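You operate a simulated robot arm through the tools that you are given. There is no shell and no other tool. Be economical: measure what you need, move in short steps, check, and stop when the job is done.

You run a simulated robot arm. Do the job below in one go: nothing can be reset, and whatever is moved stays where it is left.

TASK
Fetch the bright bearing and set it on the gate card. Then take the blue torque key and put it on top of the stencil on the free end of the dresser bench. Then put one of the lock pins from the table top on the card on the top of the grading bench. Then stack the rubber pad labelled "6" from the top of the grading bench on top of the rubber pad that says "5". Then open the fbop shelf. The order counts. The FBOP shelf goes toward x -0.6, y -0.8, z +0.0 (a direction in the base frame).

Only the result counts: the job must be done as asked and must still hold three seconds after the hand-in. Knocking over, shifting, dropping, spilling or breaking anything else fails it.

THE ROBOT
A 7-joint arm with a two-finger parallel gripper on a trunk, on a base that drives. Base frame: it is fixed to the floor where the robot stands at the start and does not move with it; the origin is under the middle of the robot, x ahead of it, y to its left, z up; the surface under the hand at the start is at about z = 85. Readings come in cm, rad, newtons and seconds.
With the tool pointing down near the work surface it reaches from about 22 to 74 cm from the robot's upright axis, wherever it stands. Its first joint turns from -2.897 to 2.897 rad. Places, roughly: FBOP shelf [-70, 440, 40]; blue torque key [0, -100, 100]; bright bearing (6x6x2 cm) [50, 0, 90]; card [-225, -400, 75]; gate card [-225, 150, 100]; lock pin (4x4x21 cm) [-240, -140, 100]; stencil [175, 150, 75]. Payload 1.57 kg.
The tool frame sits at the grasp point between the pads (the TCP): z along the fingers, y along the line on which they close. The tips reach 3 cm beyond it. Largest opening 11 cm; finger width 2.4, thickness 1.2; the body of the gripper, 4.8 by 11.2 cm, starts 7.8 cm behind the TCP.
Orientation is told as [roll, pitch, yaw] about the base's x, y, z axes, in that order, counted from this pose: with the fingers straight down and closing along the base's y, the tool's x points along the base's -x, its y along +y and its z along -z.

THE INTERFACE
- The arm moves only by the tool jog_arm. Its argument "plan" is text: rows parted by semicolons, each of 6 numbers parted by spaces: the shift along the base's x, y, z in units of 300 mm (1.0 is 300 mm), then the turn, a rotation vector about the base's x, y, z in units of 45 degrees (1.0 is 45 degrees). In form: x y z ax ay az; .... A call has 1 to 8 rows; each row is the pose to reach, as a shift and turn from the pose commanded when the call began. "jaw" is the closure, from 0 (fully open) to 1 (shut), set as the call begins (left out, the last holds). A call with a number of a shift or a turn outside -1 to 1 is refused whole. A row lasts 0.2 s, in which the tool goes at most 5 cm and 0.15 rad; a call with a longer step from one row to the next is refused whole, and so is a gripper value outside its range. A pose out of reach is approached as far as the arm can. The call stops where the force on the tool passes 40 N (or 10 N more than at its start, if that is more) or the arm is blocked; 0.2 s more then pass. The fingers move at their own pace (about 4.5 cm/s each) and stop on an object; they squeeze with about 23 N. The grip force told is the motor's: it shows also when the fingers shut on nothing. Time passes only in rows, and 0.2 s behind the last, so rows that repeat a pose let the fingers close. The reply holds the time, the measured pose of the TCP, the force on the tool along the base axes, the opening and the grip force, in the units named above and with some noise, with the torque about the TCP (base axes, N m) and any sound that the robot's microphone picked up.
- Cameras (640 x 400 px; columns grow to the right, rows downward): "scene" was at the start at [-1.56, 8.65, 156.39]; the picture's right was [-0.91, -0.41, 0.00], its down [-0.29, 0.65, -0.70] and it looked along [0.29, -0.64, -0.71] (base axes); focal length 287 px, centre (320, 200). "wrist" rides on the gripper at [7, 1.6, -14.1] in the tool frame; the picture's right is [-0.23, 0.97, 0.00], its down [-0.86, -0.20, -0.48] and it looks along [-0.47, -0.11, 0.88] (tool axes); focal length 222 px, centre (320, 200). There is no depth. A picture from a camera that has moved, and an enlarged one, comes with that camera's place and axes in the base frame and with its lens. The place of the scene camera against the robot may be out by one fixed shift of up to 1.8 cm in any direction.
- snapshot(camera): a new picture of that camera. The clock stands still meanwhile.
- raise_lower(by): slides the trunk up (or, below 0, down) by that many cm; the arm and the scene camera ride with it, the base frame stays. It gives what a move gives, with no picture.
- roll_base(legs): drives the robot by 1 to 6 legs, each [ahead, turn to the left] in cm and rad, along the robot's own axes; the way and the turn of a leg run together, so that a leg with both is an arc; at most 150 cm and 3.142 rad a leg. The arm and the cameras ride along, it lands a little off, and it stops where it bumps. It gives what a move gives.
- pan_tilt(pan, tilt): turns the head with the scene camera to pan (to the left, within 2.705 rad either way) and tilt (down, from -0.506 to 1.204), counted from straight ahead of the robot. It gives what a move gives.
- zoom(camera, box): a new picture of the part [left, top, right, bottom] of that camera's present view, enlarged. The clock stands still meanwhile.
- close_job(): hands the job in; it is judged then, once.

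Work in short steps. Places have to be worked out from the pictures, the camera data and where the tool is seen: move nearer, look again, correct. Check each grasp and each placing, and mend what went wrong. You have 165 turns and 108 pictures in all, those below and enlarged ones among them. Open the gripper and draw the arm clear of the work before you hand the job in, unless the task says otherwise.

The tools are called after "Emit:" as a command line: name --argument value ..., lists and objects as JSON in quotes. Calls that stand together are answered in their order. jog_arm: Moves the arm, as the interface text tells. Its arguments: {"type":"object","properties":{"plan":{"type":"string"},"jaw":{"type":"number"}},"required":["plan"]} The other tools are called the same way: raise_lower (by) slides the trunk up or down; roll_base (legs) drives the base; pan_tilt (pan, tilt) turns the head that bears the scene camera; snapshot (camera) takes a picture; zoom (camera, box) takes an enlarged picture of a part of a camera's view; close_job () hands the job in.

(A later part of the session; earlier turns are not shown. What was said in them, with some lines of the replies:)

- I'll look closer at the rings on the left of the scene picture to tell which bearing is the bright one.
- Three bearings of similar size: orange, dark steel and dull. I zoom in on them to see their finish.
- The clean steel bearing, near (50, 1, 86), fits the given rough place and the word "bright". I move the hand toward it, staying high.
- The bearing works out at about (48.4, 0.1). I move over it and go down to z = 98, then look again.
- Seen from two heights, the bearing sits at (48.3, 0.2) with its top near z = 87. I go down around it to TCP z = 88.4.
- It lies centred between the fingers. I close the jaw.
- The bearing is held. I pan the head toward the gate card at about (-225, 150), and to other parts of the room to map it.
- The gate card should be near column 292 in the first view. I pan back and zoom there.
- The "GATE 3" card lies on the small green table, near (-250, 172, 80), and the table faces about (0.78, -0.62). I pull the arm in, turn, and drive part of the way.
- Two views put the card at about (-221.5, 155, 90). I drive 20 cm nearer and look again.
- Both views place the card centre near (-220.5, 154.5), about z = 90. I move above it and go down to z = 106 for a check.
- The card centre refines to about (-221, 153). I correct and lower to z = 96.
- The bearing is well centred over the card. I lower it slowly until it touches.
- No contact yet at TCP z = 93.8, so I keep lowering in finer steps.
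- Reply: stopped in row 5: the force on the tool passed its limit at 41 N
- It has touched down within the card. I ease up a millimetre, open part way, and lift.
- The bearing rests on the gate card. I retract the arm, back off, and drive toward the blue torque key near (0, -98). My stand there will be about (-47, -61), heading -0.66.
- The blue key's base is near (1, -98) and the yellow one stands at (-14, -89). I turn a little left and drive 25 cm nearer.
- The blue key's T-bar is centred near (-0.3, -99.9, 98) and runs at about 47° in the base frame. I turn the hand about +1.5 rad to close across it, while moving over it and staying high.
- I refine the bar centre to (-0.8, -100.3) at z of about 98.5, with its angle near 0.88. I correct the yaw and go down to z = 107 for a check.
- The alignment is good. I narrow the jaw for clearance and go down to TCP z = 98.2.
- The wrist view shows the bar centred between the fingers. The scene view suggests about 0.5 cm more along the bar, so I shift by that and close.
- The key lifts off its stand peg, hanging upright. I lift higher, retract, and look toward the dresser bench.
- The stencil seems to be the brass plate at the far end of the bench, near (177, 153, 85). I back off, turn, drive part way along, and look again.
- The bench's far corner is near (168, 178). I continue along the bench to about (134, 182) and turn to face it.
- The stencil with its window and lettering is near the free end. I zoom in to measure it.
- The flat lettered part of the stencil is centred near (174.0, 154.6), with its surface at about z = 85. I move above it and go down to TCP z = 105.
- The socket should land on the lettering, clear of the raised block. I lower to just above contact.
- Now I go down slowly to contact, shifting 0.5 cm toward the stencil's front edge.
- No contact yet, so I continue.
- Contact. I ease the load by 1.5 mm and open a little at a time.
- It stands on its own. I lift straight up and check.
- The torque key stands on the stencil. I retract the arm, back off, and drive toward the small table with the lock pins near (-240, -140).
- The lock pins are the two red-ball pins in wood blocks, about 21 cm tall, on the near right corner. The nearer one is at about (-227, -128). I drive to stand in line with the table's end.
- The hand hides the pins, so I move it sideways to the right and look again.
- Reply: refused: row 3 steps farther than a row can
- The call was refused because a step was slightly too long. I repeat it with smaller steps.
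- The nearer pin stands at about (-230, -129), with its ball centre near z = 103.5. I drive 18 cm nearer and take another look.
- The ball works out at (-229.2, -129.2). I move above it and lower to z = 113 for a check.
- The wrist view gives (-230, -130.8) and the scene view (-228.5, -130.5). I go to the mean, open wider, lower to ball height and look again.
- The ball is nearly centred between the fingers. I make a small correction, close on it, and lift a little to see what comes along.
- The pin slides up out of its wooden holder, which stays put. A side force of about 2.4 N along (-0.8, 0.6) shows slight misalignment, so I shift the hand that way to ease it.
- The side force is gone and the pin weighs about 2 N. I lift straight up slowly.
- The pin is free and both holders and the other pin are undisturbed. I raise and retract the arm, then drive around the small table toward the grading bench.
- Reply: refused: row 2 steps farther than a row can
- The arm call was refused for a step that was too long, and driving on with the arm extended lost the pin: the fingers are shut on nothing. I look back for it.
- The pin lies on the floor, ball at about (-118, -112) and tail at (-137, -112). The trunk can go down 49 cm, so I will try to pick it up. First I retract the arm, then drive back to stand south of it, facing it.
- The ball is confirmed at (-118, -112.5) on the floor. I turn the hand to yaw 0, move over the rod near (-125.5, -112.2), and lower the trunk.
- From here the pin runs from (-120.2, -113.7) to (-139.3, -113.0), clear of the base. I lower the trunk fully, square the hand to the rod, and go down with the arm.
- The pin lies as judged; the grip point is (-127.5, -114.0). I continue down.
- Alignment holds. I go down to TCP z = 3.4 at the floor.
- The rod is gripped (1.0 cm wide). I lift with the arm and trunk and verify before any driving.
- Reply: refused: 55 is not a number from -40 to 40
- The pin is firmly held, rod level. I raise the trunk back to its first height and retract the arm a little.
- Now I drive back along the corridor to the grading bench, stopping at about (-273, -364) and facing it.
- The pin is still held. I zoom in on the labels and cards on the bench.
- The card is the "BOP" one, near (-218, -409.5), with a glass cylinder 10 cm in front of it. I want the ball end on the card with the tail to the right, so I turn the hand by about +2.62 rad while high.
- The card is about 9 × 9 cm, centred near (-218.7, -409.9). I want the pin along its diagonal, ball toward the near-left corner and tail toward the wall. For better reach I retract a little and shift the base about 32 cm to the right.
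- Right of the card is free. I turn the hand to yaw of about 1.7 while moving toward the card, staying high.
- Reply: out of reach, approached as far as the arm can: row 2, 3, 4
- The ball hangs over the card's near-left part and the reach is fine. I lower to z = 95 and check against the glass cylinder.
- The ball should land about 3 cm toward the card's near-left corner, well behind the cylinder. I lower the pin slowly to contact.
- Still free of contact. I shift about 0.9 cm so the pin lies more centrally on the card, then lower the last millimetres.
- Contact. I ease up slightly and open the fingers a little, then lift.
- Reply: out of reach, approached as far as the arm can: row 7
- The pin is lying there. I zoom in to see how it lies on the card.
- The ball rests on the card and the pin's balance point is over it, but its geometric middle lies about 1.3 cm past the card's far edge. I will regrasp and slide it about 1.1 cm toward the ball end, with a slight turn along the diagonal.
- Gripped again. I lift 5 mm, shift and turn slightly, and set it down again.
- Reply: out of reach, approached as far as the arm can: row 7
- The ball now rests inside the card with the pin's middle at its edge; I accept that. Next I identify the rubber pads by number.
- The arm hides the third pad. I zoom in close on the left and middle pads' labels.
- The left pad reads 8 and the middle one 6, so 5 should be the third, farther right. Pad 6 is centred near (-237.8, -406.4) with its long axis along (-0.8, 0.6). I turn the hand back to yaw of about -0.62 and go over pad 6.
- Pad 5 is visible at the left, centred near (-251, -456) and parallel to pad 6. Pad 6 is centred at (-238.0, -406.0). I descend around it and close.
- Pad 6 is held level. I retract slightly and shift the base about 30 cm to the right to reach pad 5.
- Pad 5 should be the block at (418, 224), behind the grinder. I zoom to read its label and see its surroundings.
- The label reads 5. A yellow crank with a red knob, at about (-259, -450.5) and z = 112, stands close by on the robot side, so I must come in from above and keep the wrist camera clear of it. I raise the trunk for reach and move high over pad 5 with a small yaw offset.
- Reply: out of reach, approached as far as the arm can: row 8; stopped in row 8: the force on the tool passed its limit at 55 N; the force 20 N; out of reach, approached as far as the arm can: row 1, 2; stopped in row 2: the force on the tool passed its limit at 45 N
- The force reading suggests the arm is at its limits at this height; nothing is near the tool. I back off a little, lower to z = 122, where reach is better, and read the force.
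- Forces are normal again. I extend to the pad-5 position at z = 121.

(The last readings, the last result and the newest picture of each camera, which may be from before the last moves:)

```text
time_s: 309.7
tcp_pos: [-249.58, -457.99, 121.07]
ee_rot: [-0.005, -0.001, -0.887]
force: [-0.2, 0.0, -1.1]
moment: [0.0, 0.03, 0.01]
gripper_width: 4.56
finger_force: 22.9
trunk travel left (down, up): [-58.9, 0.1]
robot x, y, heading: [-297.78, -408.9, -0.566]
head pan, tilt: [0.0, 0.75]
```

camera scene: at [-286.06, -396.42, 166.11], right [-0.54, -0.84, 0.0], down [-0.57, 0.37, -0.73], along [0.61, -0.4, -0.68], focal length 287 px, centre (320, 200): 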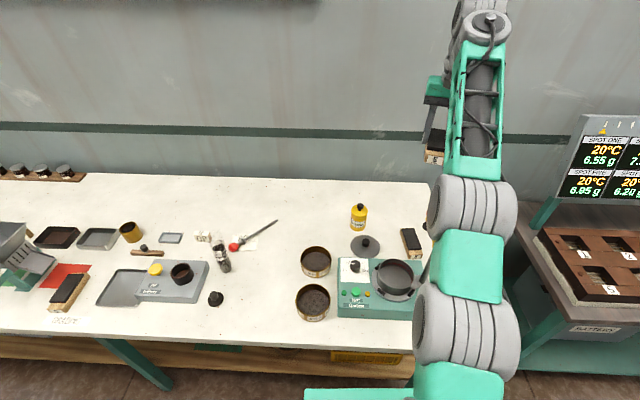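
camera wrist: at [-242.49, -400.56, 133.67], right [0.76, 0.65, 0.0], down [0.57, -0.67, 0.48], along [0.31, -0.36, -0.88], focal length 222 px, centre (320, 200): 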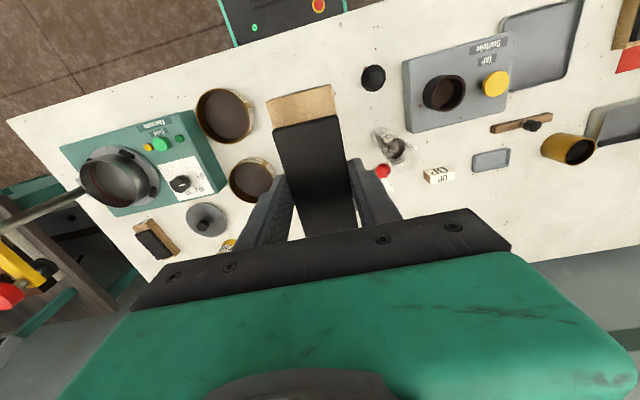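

I lower to z = 108 and check the alignment and the crank clearance.

Emit:
jog_arm --plan "0 0 -0.12 0 0 0; 0 0 -0.24 0 0 0; 0 0 -0.36 0 0 0; 0 0 -0.43 0 0 0; 0 0 -0.43 0 0 0"

Emit:
zoom --camera "scene" --box '[360, 140, 500, 280]'

Emit:
snapshot --camera "wrist"

```text
time_s: 310.9
tcp_pos: [-249.4, -458.01, 108.23]
ee_rot: [-0.005, -0.005, -0.886]
force: [0.4, -1.1, -1.8]
moment: [0.02, 0.01, 0.01]
gripper_width: 4.56
finger_force: 22.9
trunk travel left (down, up): [-58.9, 0.1]
robot x, y, heading: [-297.59, -408.7, -0.573]
head pan, tilt: [0.0, 0.75]
```

```text
2.86 times, centred on (430, 210) of scene
camera zoom: at [-286.1, -396.41, 166.11], right [-0.54, -0.84, 0.0], down [-0.57, 0.37, -0.73], along [0.62, -0.4, -0.68], focal length 821 px, centre (6, 171)
```

zoom: 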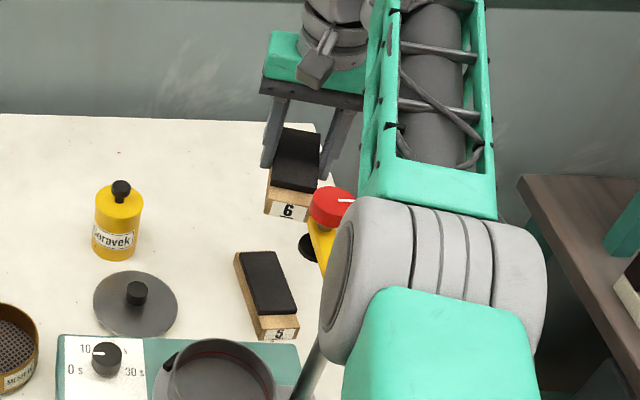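

```text
11 pictures are left
camera wrist: at [-252.58, -451.62, 122.46], right [0.9, 0.44, 0.0], down [0.39, -0.79, 0.48], along [0.21, -0.43, -0.88], focal length 222 px, centre (320, 200)
```

wrist: 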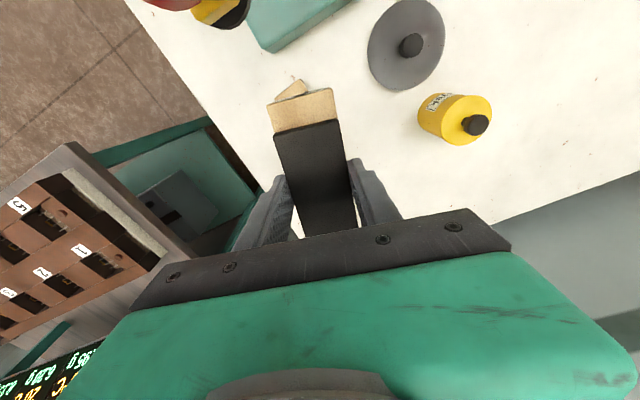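

Pad 5's front end is seen from the wrist and its centre works out at (-251.3, -458.3). I shift over it, keeping about 1 cm to the wall side for crank clearance, and lower to z = 95.

Emit:
jog_arm --plan "-0.037 -0.03 -0.08 0 0 0; -0.037 -0.03 -0.2 0 0 0; -0.037 -0.03 -0.32 0 0 0; -0.037 -0.03 -0.4 0 0 0; -0.037 -0.03 -0.44 0 0 0; -0.037 -0.03 -0.44 0 0 0"

Emit:
zoom --camera "scene" --box '[370, 170, 470, 270]'

```text
time_s: 312.3
tcp_pos: [-250.74, -458.91, 96.4]
ee_rot: [-0.006, -0.02, -0.885]
force: [0.1, -0.3, -1.4]
moment: [-0.02, 0.01, -0.02]
gripper_width: 4.56
finger_force: 22.9
trunk travel left (down, up): [-58.9, 0.1]
robot x, y, heading: [-297.38, -408.69, -0.566]
head pan, tilt: [0.0, 0.75]
```

```text
4.00 times, centred on (420, 220) of scene
camera zoom: at [-286.2, -396.09, 166.29], right [-0.54, -0.84, 0.0], down [-0.57, 0.37, -0.73], along [0.62, -0.4, -0.68], focal length 1149 px, centre (-80, 120)
```

zoom: 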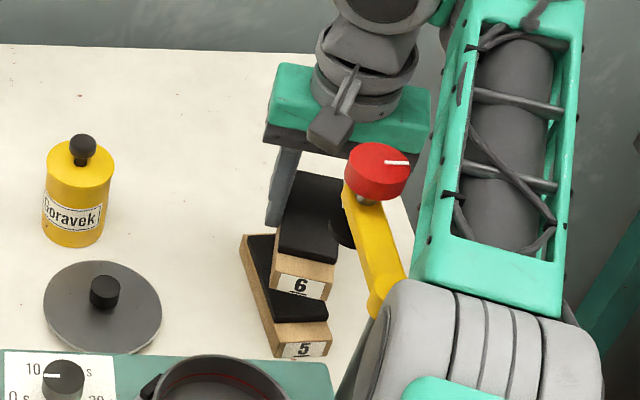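

The arm's commanded height wasn't reached and the head camera shifted slightly. The arm's big lower joint seems to be pressing on the crank post, so I retreat upward at once.

Emit:
jog_arm --plan "0.01 0 0.08 0 0 0; 0.02 0 0.2 0 0 0; 0.037 0.03 0.32 0 0 0; 0.037 0.03 0.44 0 0 0; 0.037 0.03 0.44 0 0 0"

Emit:
zoom --camera "scene" --box '[300, 60, 640, 340]'

```text
time_s: 313.5
tcp_pos: [-249.74, -457.98, 108.23]
ee_rot: [-0.006, -0.003, -0.884]
force: [-0.1, -0.1, -1.2]
moment: [0.01, -0.06, -0.01]
gripper_width: 4.54
finger_force: 22.6
trunk travel left (down, up): [-58.9, 0.1]
robot x, y, heading: [-297.42, -408.83, -0.576]
head pan, tilt: [0.0, 0.75]
```

```text
1.43 times, centred on (470, 200) of scene
camera zoom: at [-286.1, -396.41, 166.11], right [-0.54, -0.84, 0.0], down [-0.57, 0.37, -0.73], along [0.62, -0.4, -0.68], focal length 410 px, centre (106, 200)
```

zoom: 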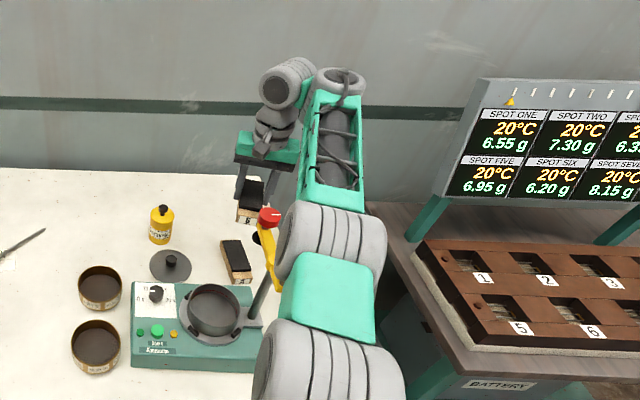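

The crank and pad 5 look unmoved. The arm's elbow passes right over the crank from this stand, so I rise, retract, and shift the base about 33 cm further right to come past the crank's other side.

Emit:
jog_arm --plan "0 0 0.14 0 0 0; 0 0 0.28 0 0 0; 0 0 0.44 0 0 0; -0.08 0.09 0.46 0 0 0; -0.17 0.18 0.46 0 0 0; -0.26 0.27 0.46 0 0 0; -0.35 0.36 0.46 0 0 0; -0.44 0.45 0.46 0 0 0"

Emit:
jog_arm --plan "-0.08 0.09 0 0 0 0; -0.16 0.18 0 0 0 0; -0.2 0.22 0 0 0 0.08; -0.2 0.22 0 0 0 0.08"

```text
time_s: 315.3
tcp_pos: [-262.77, -444.32, 121.8]
ee_rot: [-0.005, -0.001, -0.884]
force: [0.0, 0.4, -1.8]
moment: [-0.04, 0.01, -0.03]
gripper_width: 4.57
finger_force: 23.1
trunk travel left (down, up): [-58.9, 0.1]
robot x, y, heading: [-297.7, -408.64, -0.57]
head pan, tilt: [0.0, 0.75]
```

```text
time_s: 316.3
tcp_pos: [-269.05, -437.79, 121.95]
ee_rot: [-0.006, -0.002, -0.821]
force: [0.3, 0.7, -1.3]
moment: [0.01, 0.04, 0.02]
gripper_width: 4.57
finger_force: 23.2
trunk travel left (down, up): [-58.9, 0.1]
robot x, y, heading: [-297.55, -408.53, -0.574]
head pan, tilt: [0.0, 0.75]
```

Now I drive the base to the right.

Emit:
roll_base --legs '[[0, -1.61], [33, 0], [0, 1.61]]'

```text
time_s: 326.2
tcp_pos: [-289.02, -465.8, 121.84]
ee_rot: [-0.005, -0.001, -0.85]
force: [-0.4, 0.3, -1.3]
moment: [-0.03, 0.01, 0.06]
gripper_width: 4.58
finger_force: 23.2
trunk travel left (down, up): [-58.9, 0.1]
robot x, y, heading: [-317.13, -436.31, -0.598]
head pan, tilt: [0.0, 0.75]
```

From here the line to pad 5 passes clear of the crank. I move over it at z = 116 with yaw of about -1.05, which keeps the wrist camera away from the knob.

Emit:
jog_arm --plan "0.14 0.025 -0.03 0 0 -0.06; 0.28 0.05 -0.06 0 0 -0.12; 0.42 0.08 -0.1 0 0 -0.18; 0.56 0.1 -0.14 0 0 -0.255; 0.7 0.13 -0.18 0 0 -0.255; 0.84 0.16 -0.19 0 0 -0.255; 0.95 0.18 -0.19 0 0 -0.255"

Emit:
jog_arm --plan "0.1 0.02 -0.02 0 0 0; 0.2 0.04 -0.04 0 0 0; 0.327 0.057 -0.06 0 0 0; 0.327 0.057 -0.06 0 0 0"

Emit:
snapshot --camera "scene"

```text
time_s: 327.9
tcp_pos: [-260.47, -460.34, 116.08]
ee_rot: [-0.006, -0.001, -1.051]
force: [0.1, -0.3, -2.8]
moment: [-0.01, 0.0, -0.01]
gripper_width: 4.59
finger_force: 23.1
trunk travel left (down, up): [-58.9, 0.1]
robot x, y, heading: [-316.53, -436.08, -0.593]
head pan, tilt: [0.0, 0.75]
```

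```text
time_s: 328.9
tcp_pos: [-250.59, -458.57, 114.35]
ee_rot: [-0.003, -0.001, -1.051]
force: [-0.2, 0.1, -0.3]
moment: [0.0, 0.01, -0.01]
gripper_width: 4.58
finger_force: 23.2
trunk travel left (down, up): [-58.9, 0.1]
robot x, y, heading: [-316.64, -435.8, -0.598]
head pan, tilt: [0.0, 0.75]
```

```text
8 pictures are left
camera scene: at [-305.01, -424.08, 166.11], right [-0.56, -0.83, 0.0], down [-0.56, 0.38, -0.73], along [0.6, -0.41, -0.68], focal length 287 px, centre (320, 200)
```

scene: 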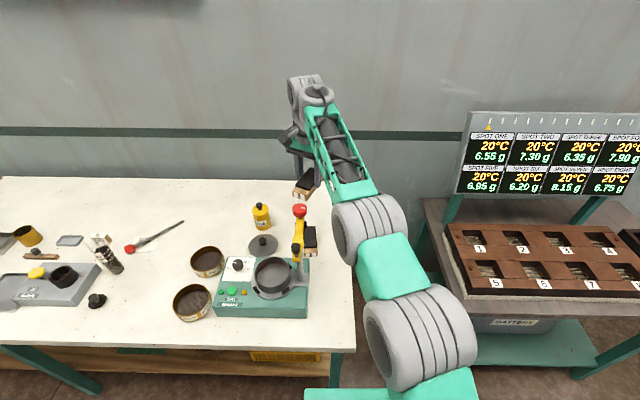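

The elbow now lies well right of the crank. I lower to z = 97 and check that the pose is truly reached.

Emit:
jog_arm --plan "0 0 -0.12 0 0 0; 0 0 -0.24 0 0 0; 0 0 -0.36 0 0 0; 0 0 -0.46 0 0 0; 0 0 -0.54 0 0 0; 0 0 -0.575 0 0 0; 0 0 -0.575 0 0 0"

Emit:
zoom --camera "scene" --box '[250, 170, 410, 280]'

```text
time_s: 330.4
tcp_pos: [-250.57, -458.72, 97.2]
ee_rot: [-0.005, -0.002, -1.05]
force: [0.3, -0.7, -1.7]
moment: [-0.02, -0.02, -0.01]
gripper_width: 4.63
finger_force: 23.3
trunk travel left (down, up): [-58.9, 0.1]
robot x, y, heading: [-316.51, -436.22, -0.602]
head pan, tilt: [0.0, 0.75]
```

```text
3.64 times, centred on (330, 225) of scene
camera zoom: at [-305.01, -424.08, 166.11], right [-0.56, -0.83, 0.0], down [-0.56, 0.38, -0.73], along [0.6, -0.41, -0.68], focal length 1045 px, centre (284, 109)
```

zoom: 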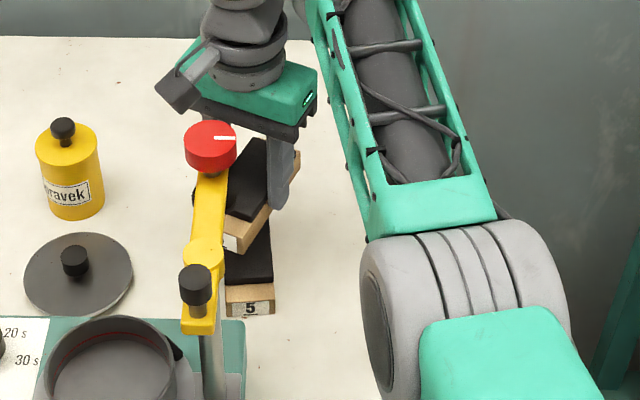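

The pose is reached, nothing is touched, and pad 6 sits over pad 5. I lower in small steps to contact.

Emit:
jog_arm --plan "0 0 -0.04 0 0 0; 0 0 -0.08 0 0 0; 0 0 -0.1 0 0 0; 0 0 -0.115 0 0 0; 0 0 -0.13 0 0 0; 0 0 -0.14 0 0 0; 0 0 -0.14 0 0 0"

```text
time_s: 332.1
tcp_pos: [-250.51, -458.75, 92.98]
ee_rot: [-0.006, -0.003, -1.049]
force: [-0.4, 0.2, -1.4]
moment: [0.0, -0.02, 0.01]
gripper_width: 4.56
finger_force: 22.8
trunk travel left (down, up): [-58.9, 0.1]
robot x, y, heading: [-316.41, -436.29, -0.6]
head pan, tilt: [0.0, 0.75]
```

Emit:
jog_arm --plan "0 0 -0.01 0 0 0; 0 0 -0.02 0 0 0; 0 0 -0.03 0 0 0; 0 0 -0.04 0 0 0; 0 0 -0.05 0 0 0; 0 0 -0.05 0 0 0"

```text
time_s: 333.4
tcp_pos: [-250.63, -458.82, 91.63]
ee_rot: [-0.003, -0.005, -1.049]
force: [1.4, -1.7, 18.6]
moment: [0.01, -0.16, 0.0]
gripper_width: 4.58
finger_force: 23.3
trunk travel left (down, up): [-58.9, 0.1]
robot x, y, heading: [-316.92, -436.22, -0.594]
head pan, tilt: [0.0, 0.75]
```

Contact at TCP z of about 91.7, as expected for stacked pads. I ease the load, open, and lift straight up.

Emit:
jog_arm --plan "0 0 0.005 0 0 0; 0 0 0.005 0 0 0"

Emit:
jog_arm --plan "0 0 0 0 0 0; 0 0 0 0 0 0; 0 0 0 0 0 0; 0 0 0 0 0 0" --jaw 0.4

Emit:
jog_arm --plan "0 0 0.1 0 0 0; 0 0 0.22 0 0 0; 0 0 0.36 0 0 0; 0 0 0.5 0 0 0; 0 0 0.64 0 0 0; 0 0 0.76 0 0 0; 0 0 0.8 0 0 0"

Emit:
zoom --camera "scene" --box '[250, 170, 410, 280]'

```text
time_s: 334.1
tcp_pos: [-250.52, -458.6, 91.62]
ee_rot: [-0.005, -0.004, -1.051]
force: [4.4, -1.7, 14.3]
moment: [-0.21, -0.46, -0.05]
gripper_width: 4.59
finger_force: 23.2
trunk travel left (down, up): [-58.9, 0.1]
robot x, y, heading: [-316.76, -435.95, -0.6]
head pan, tilt: [0.0, 0.75]
```

```text
time_s: 335.1
tcp_pos: [-250.57, -458.72, 91.53]
ee_rot: [-0.006, -0.001, -1.049]
force: [-0.6, 0.4, -0.5]
moment: [0.0, 0.02, -0.01]
gripper_width: 6.59
finger_force: 0.0
trunk travel left (down, up): [-58.9, 0.1]
robot x, y, heading: [-316.94, -436.56, -0.597]
head pan, tilt: [0.0, 0.75]
```

```text
time_s: 336.6
tcp_pos: [-250.62, -458.78, 115.61]
ee_rot: [-0.006, -0.003, -1.048]
force: [-0.2, -0.2, -0.4]
moment: [-0.01, 0.02, -0.02]
gripper_width: 6.58
finger_force: 0.0
trunk travel left (down, up): [-58.9, 0.1]
robot x, y, heading: [-316.68, -436.27, -0.602]
head pan, tilt: [0.0, 0.75]
```

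```text
3.64 times, centred on (330, 225) of scene
camera zoom: at [-305.03, -424.09, 166.11], right [-0.56, -0.83, 0.0], down [-0.56, 0.38, -0.73], along [0.6, -0.41, -0.68], focal length 1045 px, centre (284, 109)
```

zoom: 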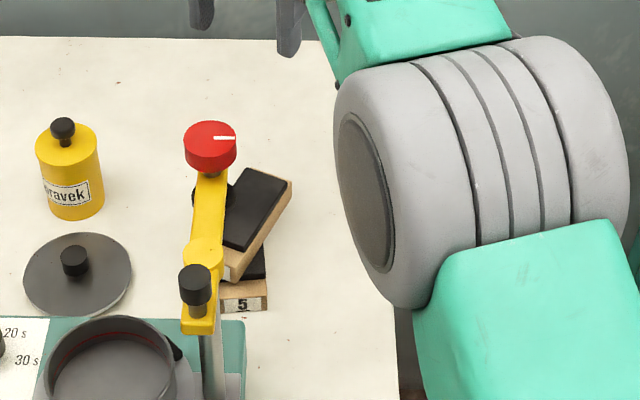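

Pad 6 rests squarely on pad 5, touching nothing else. I retract the arm the way it came in, then drive back along the corridor toward the FBOP shelf near (-70, 440).

Emit:
jog_arm --plan "-0.14 -0.02 0.04 0 0 0; -0.28 -0.05 0.08 0 0 0; -0.42 -0.07 0.12 0 0 0; -0.56 -0.1 0.16 0 0 0; -0.7 -0.13 0.18 0 0 0.06; -0.84 -0.16 0.18 0 0 0.15; -0.97 -0.18 0.18 0 0 0.25; -0.97 -0.18 0.18 0 0 0.35"

Emit:
jog_arm --plan "-0.08 0.06 0 0 0 0.08; -0.16 0.12 0 0 0 0.18; -0.24 0.18 0 0 0 0.25"

```text
time_s: 338.4
tcp_pos: [-279.79, -464.32, 120.91]
ee_rot: [-0.006, -0.001, -0.772]
force: [-1.0, 0.4, -1.0]
moment: [0.02, -0.03, 0.0]
gripper_width: 6.6
finger_force: 0.1
trunk travel left (down, up): [-58.9, 0.1]
robot x, y, heading: [-316.58, -436.01, -0.597]
head pan, tilt: [0.0, 0.75]
```

```text
time_s: 339.4
tcp_pos: [-286.71, -458.65, 117.14]
ee_rot: [0.018, 0.105, -0.569]
force: [-0.4, 0.2, -0.8]
moment: [-0.02, 0.04, -0.01]
gripper_width: 6.6
finger_force: 0.1
trunk travel left (down, up): [-58.9, 0.1]
robot x, y, heading: [-316.5, -436.3, -0.598]
head pan, tilt: [0.0, 0.75]
stopped in row 3: the arm was blocked; the commanded pose is now the measured one
```

The arm hit a limit of its own while retracting. I extend it slightly and straighten the tool.

Emit:
jog_arm --plan "0.06 -0.05 0.05 -0.01 -0.05 0; 0.12 -0.1 0.1 -0.02 -0.1 0; 0.16 -0.12 0.12 -0.023 -0.134 0; 0.16 -0.12 0.12 -0.023 -0.134 0"

```text
time_s: 340.4
tcp_pos: [-281.92, -462.16, 121.34]
ee_rot: [0.055, -0.006, -0.567]
force: [-0.6, 0.9, 0.5]
moment: [-0.01, 0.01, 0.01]
gripper_width: 6.65
finger_force: 0.0
trunk travel left (down, up): [-58.9, 0.1]
robot x, y, heading: [-316.71, -436.11, -0.6]
head pan, tilt: [0.0, 0.75]
```

Good enough for driving. I turn and drive back along the corridor.

Emit:
roll_base --legs '[[0, 1.62], [150, 0], [150, 0], [50, 0]]'

```text
time_s: 361.5
tcp_pos: [-114.42, -94.72, 121.18]
ee_rot: [0.056, -0.006, 1.076]
force: [-1.0, 0.9, -1.0]
moment: [-0.01, -0.01, -0.03]
gripper_width: 6.61
finger_force: 0.1
trunk travel left (down, up): [-58.9, 0.1]
robot x, y, heading: [-137.59, -131.51, 1.039]
head pan, tilt: [0.0, 0.75]
```

On course. Next leg: to about (-40, 308), in front of the door wall.

Emit:
roll_base --legs '[[0, 0.313], [150, 0], [150, 0], [130, 0]]'

```text
time_s: 383.3
tcp_pos: [-33.2, 333.63, 121.3]
ee_rot: [0.056, -0.004, 1.383]
force: [-0.4, 0.2, 1.3]
moment: [0.01, 0.0, 0.0]
gripper_width: 6.57
finger_force: 0.1
trunk travel left (down, up): [-58.9, 0.1]
robot x, y, heading: [-44.56, 291.62, 1.353]
head pan, tilt: [0.0, 0.75]
```

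I look toward the bin stand with the labels.

Emit:
pan_tilt --pan 0.4 --tilt 0.55

Emit:
snapshot --camera "scene"

```text
time_s: 384.1
tcp_pos: [-33.3, 333.48, 121.33]
ee_rot: [0.055, -0.004, 1.385]
force: [-0.9, -0.1, -0.4]
moment: [0.0, -0.02, -0.04]
gripper_width: 6.6
finger_force: 0.0
trunk travel left (down, up): [-58.9, 0.1]
robot x, y, heading: [-44.45, 291.67, 1.352]
head pan, tilt: [0.4, 0.55]
```

```text
5 pictures are left
camera scene: at [-61.45, 298.52, 167.84], right [0.98, 0.18, 0.0], down [0.09, -0.51, -0.85], along [-0.15, 0.84, -0.52], focal length 287 px, centre (320, 200)
```

scene: 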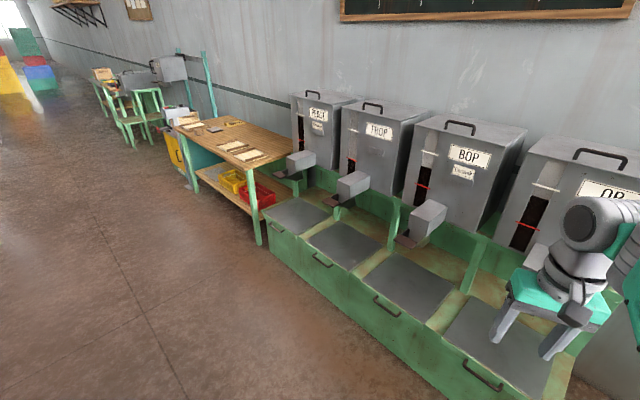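

FBOP is the second bin, and its shelf is the drawer with the handle at pixel (323, 262). I drive to stand about 75 cm in front of it, facing it, and take a second view to triangulate the handle.

Emit:
roll_base --legs '[[0, 1.05], [108, 0], [0, -1.477]]'

Emit:
pan_tilt --pan -0.1 --tilt 0.95

Emit:
snapshot --camera "scene"

```text
time_s: 396.0
tcp_pos: [-97.76, 397.41, 121.37]
ee_rot: [0.054, -0.006, 0.958]
force: [-0.2, -1.1, 0.0]
moment: [-0.03, 0.01, -0.01]
gripper_width: 6.59
finger_force: 0.1
trunk travel left (down, up): [-58.9, 0.1]
robot x, y, heading: [-125.42, 363.84, 0.927]
head pan, tilt: [0.4, 0.55]
```

```text
time_s: 396.9
tcp_pos: [-97.75, 397.45, 121.37]
ee_rot: [0.056, -0.007, 0.956]
force: [0.6, -0.5, 0.8]
moment: [0.01, 0.02, -0.01]
gripper_width: 6.61
finger_force: 0.0
trunk travel left (down, up): [-58.9, 0.1]
robot x, y, heading: [-125.12, 363.86, 0.923]
head pan, tilt: [-0.099, 0.949]
```

```text
4 pictures are left
camera scene: at [-135.29, 374.25, 164.56], right [0.74, -0.68, 0.0], down [-0.55, -0.6, -0.58], along [0.39, 0.43, -0.81], focal length 287 px, centre (320, 200)
```

scene: 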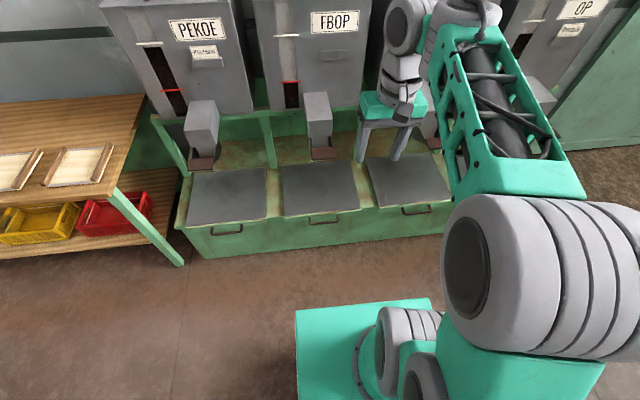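

Triangulation from both views puts the FBOP handle at (-81.8, 428.7, 41.7). I zoom on it to judge its shape.

Emit:
zoom --camera "scene" --box '[290, 195, 360, 239]'

```text
9.09 times, centred on (325, 217) of scene
camera zoom: at [-135.29, 374.25, 164.56], right [0.74, -0.68, 0.0], down [-0.55, -0.6, -0.58], along [0.39, 0.43, -0.81], focal length 2612 px, centre (274, 46)
```

zoom: 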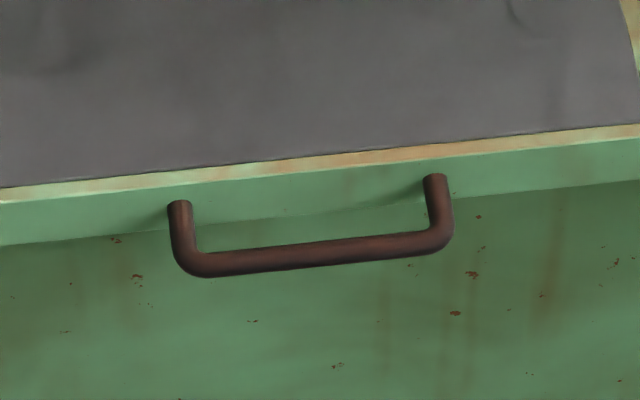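

The handle is a U-bar about 1.4 cm thick, standing 3–4 cm off the front. I will come from above with one finger behind it. First I lower the trunk, drive 17 cm nearer, and turn the hand so it closes across the bar.

Emit:
raise_lower --by -40

Emit:
raise_lower --by -14.4

Emit:
roll_base --legs '[[17, 0]]'

Emit:
jog_arm --plan "0 0 0 0 0 0.18; 0 0 0 0 0 0.36; 0 0 0 0 0 0.54; 0 0 0 0 0 0.72; 0 0 0 0 0 0.9; 0 0 0 0 0 0.98" --jaw 0.5

Emit:
jog_arm --plan "0 0 0 0 0 0.18; 0 0 0 0 0 0.36; 0 0 0 0 0 0.54; 0 0 0 0 0 0.72; 0 0 0 0 0 0.9; 0 0 0 0 0 0.98"

```text
time_s: 400.8
tcp_pos: [-97.88, 397.29, 81.3]
ee_rot: [0.056, -0.004, 0.957]
force: [0.3, 0.0, 0.0]
moment: [-0.01, 0.04, 0.02]
gripper_width: 6.61
finger_force: 0.1
trunk travel left (down, up): [-18.9, 40.1]
robot x, y, heading: [-125.5, 363.61, 0.93]
head pan, tilt: [-0.099, 0.949]
```

```text
time_s: 402.5
tcp_pos: [-97.62, 397.39, 67.05]
ee_rot: [0.056, -0.005, 0.956]
force: [-0.2, 0.5, 0.0]
moment: [0.0, -0.01, -0.01]
gripper_width: 6.62
finger_force: 0.0
trunk travel left (down, up): [-4.5, 54.5]
robot x, y, heading: [-125.02, 363.88, 0.924]
head pan, tilt: [-0.099, 0.949]
```

```text
time_s: 403.9
tcp_pos: [-87.65, 410.71, 66.89]
ee_rot: [0.055, -0.005, 0.956]
force: [-0.3, -0.2, 0.8]
moment: [-0.01, -0.01, -0.04]
gripper_width: 6.6
finger_force: 0.0
trunk travel left (down, up): [-4.5, 54.5]
robot x, y, heading: [-115.49, 377.32, 0.923]
head pan, tilt: [-0.099, 0.949]
```

```text
time_s: 405.3
tcp_pos: [-87.56, 410.72, 66.9]
ee_rot: [0.055, -0.005, 1.725]
force: [-0.8, -0.1, 0.8]
moment: [-0.02, -0.01, -0.01]
gripper_width: 5.51
finger_force: 0.2
trunk travel left (down, up): [-4.5, 54.5]
robot x, y, heading: [-115.58, 376.83, 0.924]
head pan, tilt: [-0.099, 0.949]
```

```text
time_s: 406.7
tcp_pos: [-87.44, 410.75, 66.9]
ee_rot: [0.058, -0.006, 2.495]
force: [0.0, 0.0, 0.2]
moment: [0.01, -0.03, 0.01]
gripper_width: 5.51
finger_force: 0.0
trunk travel left (down, up): [-4.5, 54.5]
robot x, y, heading: [-115.49, 377.15, 0.922]
head pan, tilt: [-0.099, 0.949]
```

The hand is turned. I level the tool, move above the handle at z = 56, and look with the wrist camera.

Emit:
jog_arm --plan "0.05 0.14 0 0.03 -0.022 0; 0.1 0.28 0 0.059 -0.045 0; 0.15 0.42 -0.05 0.059 -0.045 0; 0.19 0.565 -0.15 0.059 -0.045 0; 0.19 0.565 -0.3 0.059 -0.045 0; 0.19 0.565 -0.36 0.059 -0.045 0; 0.19 0.565 -0.36 0.059 -0.045 0"

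Emit:
zoom --camera "wrist" --box '[180, 50, 460, 225]'

```text
refused: row 4 steps farther than a row can; nothing moved
```

```text
2.29 times, centred on (320, 138) of wrist
camera zoom: at [-82.46, 405.73, 81.1], right [-0.77, -0.64, 0.06], down [-0.54, 0.69, 0.47], along [-0.34, 0.33, -0.88], focal length 508 px, centre (320, 343)
```

zoom: 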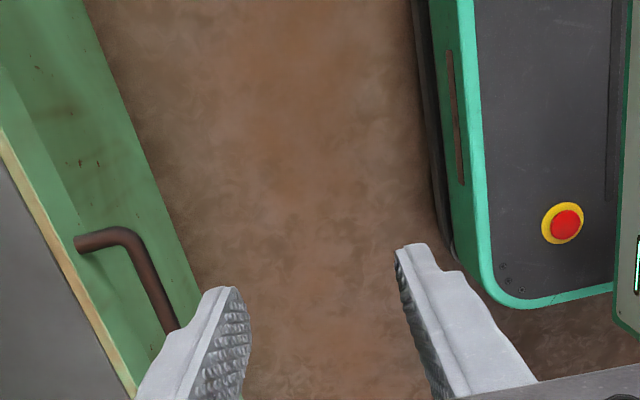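

One step was too long, but that view shows the handle's right end. Combining both cameras, the bar centre is near (-83.8, 427.4, 40). I level the tool and move above it, with smaller steps.

Emit:
jog_arm --plan "0.03 0.13 0 0.03 -0.022 0; 0.06 0.26 0 0.059 -0.045 0; 0.09 0.39 -0.05 0.059 -0.045 0; 0.12 0.5 -0.13 0.059 -0.045 0; 0.12 0.553 -0.27 0.059 -0.045 0; 0.12 0.553 -0.41 0.059 -0.045 0; 0.12 0.553 -0.53 0.059 -0.045 0; 0.12 0.553 -0.53 0.059 -0.045 0"

```text
time_s: 408.5
tcp_pos: [-83.97, 427.39, 50.94]
ee_rot: [-0.001, -0.006, 2.494]
force: [0.2, 0.1, 0.4]
moment: [0.03, 0.01, 0.0]
gripper_width: 5.5
finger_force: 0.1
out of reach, approached as far as the arm can: row 6
trunk travel left (down, up): [-4.5, 54.5]
robot x, y, heading: [-115.09, 377.53, 0.927]
head pan, tilt: [-0.099, 0.949]
```

The pose was reached and the tool is level. I take one wrist picture to align on the bar.

Emit:
zoom --camera "wrist" --box '[200, 60, 440, 210]'

```text
2.67 times, centred on (320, 135) of wrist
camera zoom: at [-79.25, 421.72, 65.14], right [-0.77, -0.64, 0.0], down [-0.56, 0.67, 0.48], along [-0.31, 0.37, -0.88], focal length 592 px, centre (320, 373)
```

zoom: 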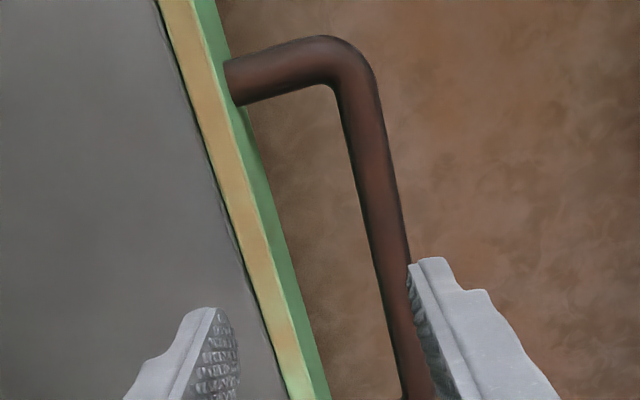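

The bar lies 2.4 cm nearer the robot than the TCP, with about a 3.3 cm gap behind it. I shift back by that, narrow the opening to 3.6 cm, and lower gently.

Emit:
jog_arm --plan "-0.024 -0.032 0 0 0 0; -0.048 -0.063 0 0 0 0; -0.048 -0.063 0 0 0 0; -0.048 -0.063 0 0 0 0" --jaw 0.673

Emit:
jog_arm --plan "0 0 -0.07 0 0 0; 0 0 -0.14 0 0 0; 0 0 -0.2 0 0 0; 0 0 -0.25 0 0 0; 0 0 -0.29 0 0 0; 0 0 -0.315 0 0 0; 0 0 -0.315 0 0 0"

```text
time_s: 409.5
tcp_pos: [-85.39, 425.53, 50.98]
ee_rot: [-0.003, -0.006, 2.493]
force: [-0.1, -0.6, 0.6]
moment: [0.01, -0.01, -0.01]
gripper_width: 3.63
finger_force: 0.1
trunk travel left (down, up): [-4.5, 54.5]
robot x, y, heading: [-115.4, 377.27, 0.923]
head pan, tilt: [-0.099, 0.949]
```

```text
time_s: 411.1
tcp_pos: [-85.53, 425.39, 41.54]
ee_rot: [-0.002, -0.006, 2.493]
force: [-0.1, 0.7, -0.2]
moment: [-0.06, 0.01, 0.0]
gripper_width: 3.6
finger_force: 0.2
trunk travel left (down, up): [-4.5, 54.5]
robot x, y, heading: [-115.43, 377.15, 0.921]
head pan, tilt: [-0.099, 0.949]
```

No contact on the way down. I close and see whether the fingers stop on the bar.

Emit:
jog_arm --plan "0 0 0 0 0 0; 0 0 0 0 0 0; 0 0 0 0 0 0; 0 0 0 0 0 0" --jaw 1

```text
time_s: 412.1
tcp_pos: [-85.51, 425.37, 41.55]
ee_rot: [0.002, -0.006, 2.497]
force: [-2.8, -7.3, 0.6]
moment: [0.08, -0.15, 0.74]
gripper_width: 1.44
finger_force: 29.8
trunk travel left (down, up): [-4.5, 54.5]
robot x, y, heading: [-115.53, 377.3, 0.924]
head pan, tilt: [-0.099, 0.949]
```

The bar is gripped at 1.44 cm. I pull along (-0.6, -0.8) in small steps.

Emit:
jog_arm --plan "-0.02 -0.0267 0 0 0 0; -0.04 -0.0533 0 0 0 0; -0.06 -0.08 0 0 0 0; -0.08 -0.1067 0 0 0 0; -0.1 -0.1333 0 0 0 0; -0.12 -0.16 0 0 0 0"

```text
time_s: 413.5
tcp_pos: [-88.98, 420.63, 41.56]
ee_rot: [-0.003, -0.005, 2.494]
force: [3.8, -1.7, -6.7]
moment: [-0.06, 0.1, 0.71]
gripper_width: 1.44
finger_force: 30.4
trunk travel left (down, up): [-4.5, 54.5]
robot x, y, heading: [-115.48, 377.16, 0.923]
head pan, tilt: [-0.099, 0.949]
```

The drawer is coming, 6 cm so far. I keep pulling.

Emit:
jog_arm --plan "-0.02 -0.0267 0 0 0 0; -0.045 -0.06 0 0 0 0; -0.07 -0.0933 0 0 0 0; -0.095 -0.1267 0 0 0 0; -0.12 -0.16 0 0 0 0; -0.145 -0.1933 0 0 0 0; -0.17 -0.2267 0 0 0 0; -0.18 -0.24 0 0 0 0"

```text
time_s: 415.3
tcp_pos: [-94.53, 413.26, 41.61]
ee_rot: [-0.002, -0.004, 2.496]
force: [10.2, -5.7, 0.1]
moment: [0.14, 0.32, 0.74]
gripper_width: 1.4
finger_force: 30.3
trunk travel left (down, up): [-4.5, 54.5]
robot x, y, heading: [-114.73, 376.98, 0.923]
head pan, tilt: [-0.099, 0.949]
```

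15 cm open so far. I ease the small sideways load and continue by backing the base 10 cm with the grip held.

Emit:
jog_arm --plan "0.006 -0.0045 0 0 0 0; 0.01 -0.0075 0 0 0 0; 0.01 -0.0075 0 0 0 0"

Emit:
roll_base --legs '[[-10, 0]]'

```text
time_s: 416.1
tcp_pos: [-94.24, 413.18, 41.64]
ee_rot: [-0.002, -0.005, 2.496]
force: [-15.7, 12.6, 4.8]
moment: [-0.2, -0.18, 0.76]
gripper_width: 1.41
finger_force: 30.6
trunk travel left (down, up): [-4.5, 54.5]
robot x, y, heading: [-115.15, 377.34, 0.925]
head pan, tilt: [-0.099, 0.949]
```

```text
time_s: 417.3
tcp_pos: [-100.34, 405.22, 41.54]
ee_rot: [0.0, -0.005, 2.495]
force: [5.2, -4.7, -0.8]
moment: [-0.3, -0.49, 0.68]
gripper_width: 1.39
finger_force: 30.6
trunk travel left (down, up): [-4.5, 54.5]
robot x, y, heading: [-121.02, 369.4, 0.924]
head pan, tilt: [-0.099, 0.949]
```

25 cm open and still moving freely. I back another 8 cm to look for the end stop.

Emit:
roll_base --legs '[[-8, 0]]'

```text
time_s: 418.1
tcp_pos: [-101.26, 403.62, 42.12]
ee_rot: [-0.029, -0.009, 2.495]
force: [0.1, -2.8, 9.8]
moment: [-0.13, -0.21, 0.76]
gripper_width: 1.4
finger_force: 30.4
trunk travel left (down, up): [-4.5, 54.5]
robot x, y, heading: [-122.57, 367.19, 0.921]
head pan, tilt: [-0.099, 0.949]
stopped in leg 1: the force on the tool passed its limit at 82 N (the readings are from after the stop); the commanded pose is now the measured one
```

The drawer has reached its end stop at about 27 cm. I open the fingers and lift straight up.

Emit:
jog_arm --plan "0 0 0 0 0 0; 0 0 0 0 0 0; 0 0 0 0 0 0; 0 0 0 0 0 0" --jaw 0.68

Emit:
jog_arm --plan "0 0 0.08 0 0 0; 0 0 0.18 0 0 0; 0 0 0.3 0 0 0; 0 0 0.44 0 0 0; 0 0 0.58 0 0 0; 0 0 0.72 0 0 0; 0 0 0.85 0 0 0"

```text
time_s: 419.1
tcp_pos: [-101.36, 403.63, 42.02]
ee_rot: [-0.029, -0.009, 2.496]
force: [0.3, 0.2, -0.2]
moment: [-0.02, 0.01, 0.0]
gripper_width: 3.55
finger_force: 0.0
trunk travel left (down, up): [-4.5, 54.5]
robot x, y, heading: [-123.11, 366.91, 0.929]
head pan, tilt: [-0.099, 0.949]
```

```text
time_s: 420.7
tcp_pos: [-101.15, 403.66, 67.48]
ee_rot: [-0.025, -0.009, 2.496]
force: [0.0, -1.0, -0.5]
moment: [-0.02, 0.03, 0.05]
gripper_width: 3.53
finger_force: 0.0
trunk travel left (down, up): [-4.5, 54.5]
robot x, y, heading: [-123.36, 367.24, 0.922]
head pan, tilt: [-0.099, 0.949]
```

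The hand is clear. I open the gripper, back off, and use my last picture to confirm that the right shelf is open.

Emit:
roll_base --legs '[[-35, 0]]'

Emit:
raise_lower --by 40

Emit:
jog_arm --plan "0 0 0.1 0 0 0; 0 0 0.1 0 0 0; 0 0 0.1 0 0 0" --jaw 0

Emit:
snapshot --camera "scene"

```text
time_s: 423.0
tcp_pos: [-122.38, 375.67, 67.52]
ee_rot: [-0.029, -0.009, 2.494]
force: [-0.4, -1.0, -0.9]
moment: [0.01, 0.0, 0.02]
gripper_width: 3.53
finger_force: 0.1
trunk travel left (down, up): [-4.5, 54.5]
robot x, y, heading: [-143.92, 339.2, 0.928]
head pan, tilt: [-0.099, 0.949]
```

```text
time_s: 426.8
tcp_pos: [-122.34, 375.57, 107.56]
ee_rot: [-0.028, -0.009, 2.494]
force: [0.2, -0.1, -0.7]
moment: [-0.02, 0.05, 0.04]
gripper_width: 3.53
finger_force: 0.1
trunk travel left (down, up): [-44.5, 14.5]
robot x, y, heading: [-144.07, 338.6, 0.925]
head pan, tilt: [-0.099, 0.949]
```

```text
time_s: 427.6
tcp_pos: [-122.37, 375.65, 110.62]
ee_rot: [-0.028, -0.01, 2.494]
force: [0.2, 0.0, -1.0]
moment: [-0.01, 0.01, 0.03]
gripper_width: 10.54
finger_force: 0.0
trunk travel left (down, up): [-44.5, 14.5]
robot x, y, heading: [-144.06, 338.82, 0.927]
head pan, tilt: [-0.099, 0.949]
```

```text
0 pictures are left
camera scene: at [-154.12, 349.3, 150.16], right [0.73, -0.68, 0.0], down [-0.55, -0.6, -0.58], along [0.4, 0.43, -0.81], focal length 287 px, centre (320, 200)
```

scene: 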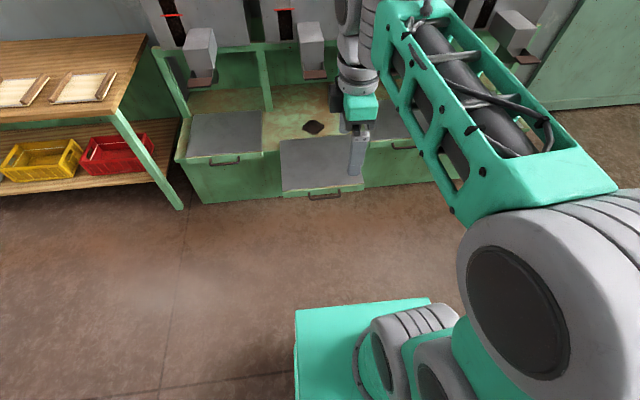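

The FBOP shelf, second from the left, is fully out. The arm is clear and the gripper open, so I hand the job in.

Emit:
close_job

```text
The job is handed in.
```

All five steps are done in order and handed in, but the lock pin fell on the floor on the way, and it is too long for its card.

- **Bearing:** the bright steel bearing is on the gate card.
- **Torque key:** the blue key stands upright on the stencil.
- **Lock pin:** it slipped from the fingers while I was driving. I picked it up and laid it on the BOP card. The ball end rests on the card, the middle is about at the card's edge, and the tail lies on the bench.
- **Rubber pads:** pad 6 sits on pad 5, turned about 23° from it. While I was lowering it, the arm was blocked by what looked like the yellow crank beside pad 5. I backed off, and the crank looked unmoved afterwards.
- **FBOP shelf:** it is pulled out to its end stop, about 27 cm.
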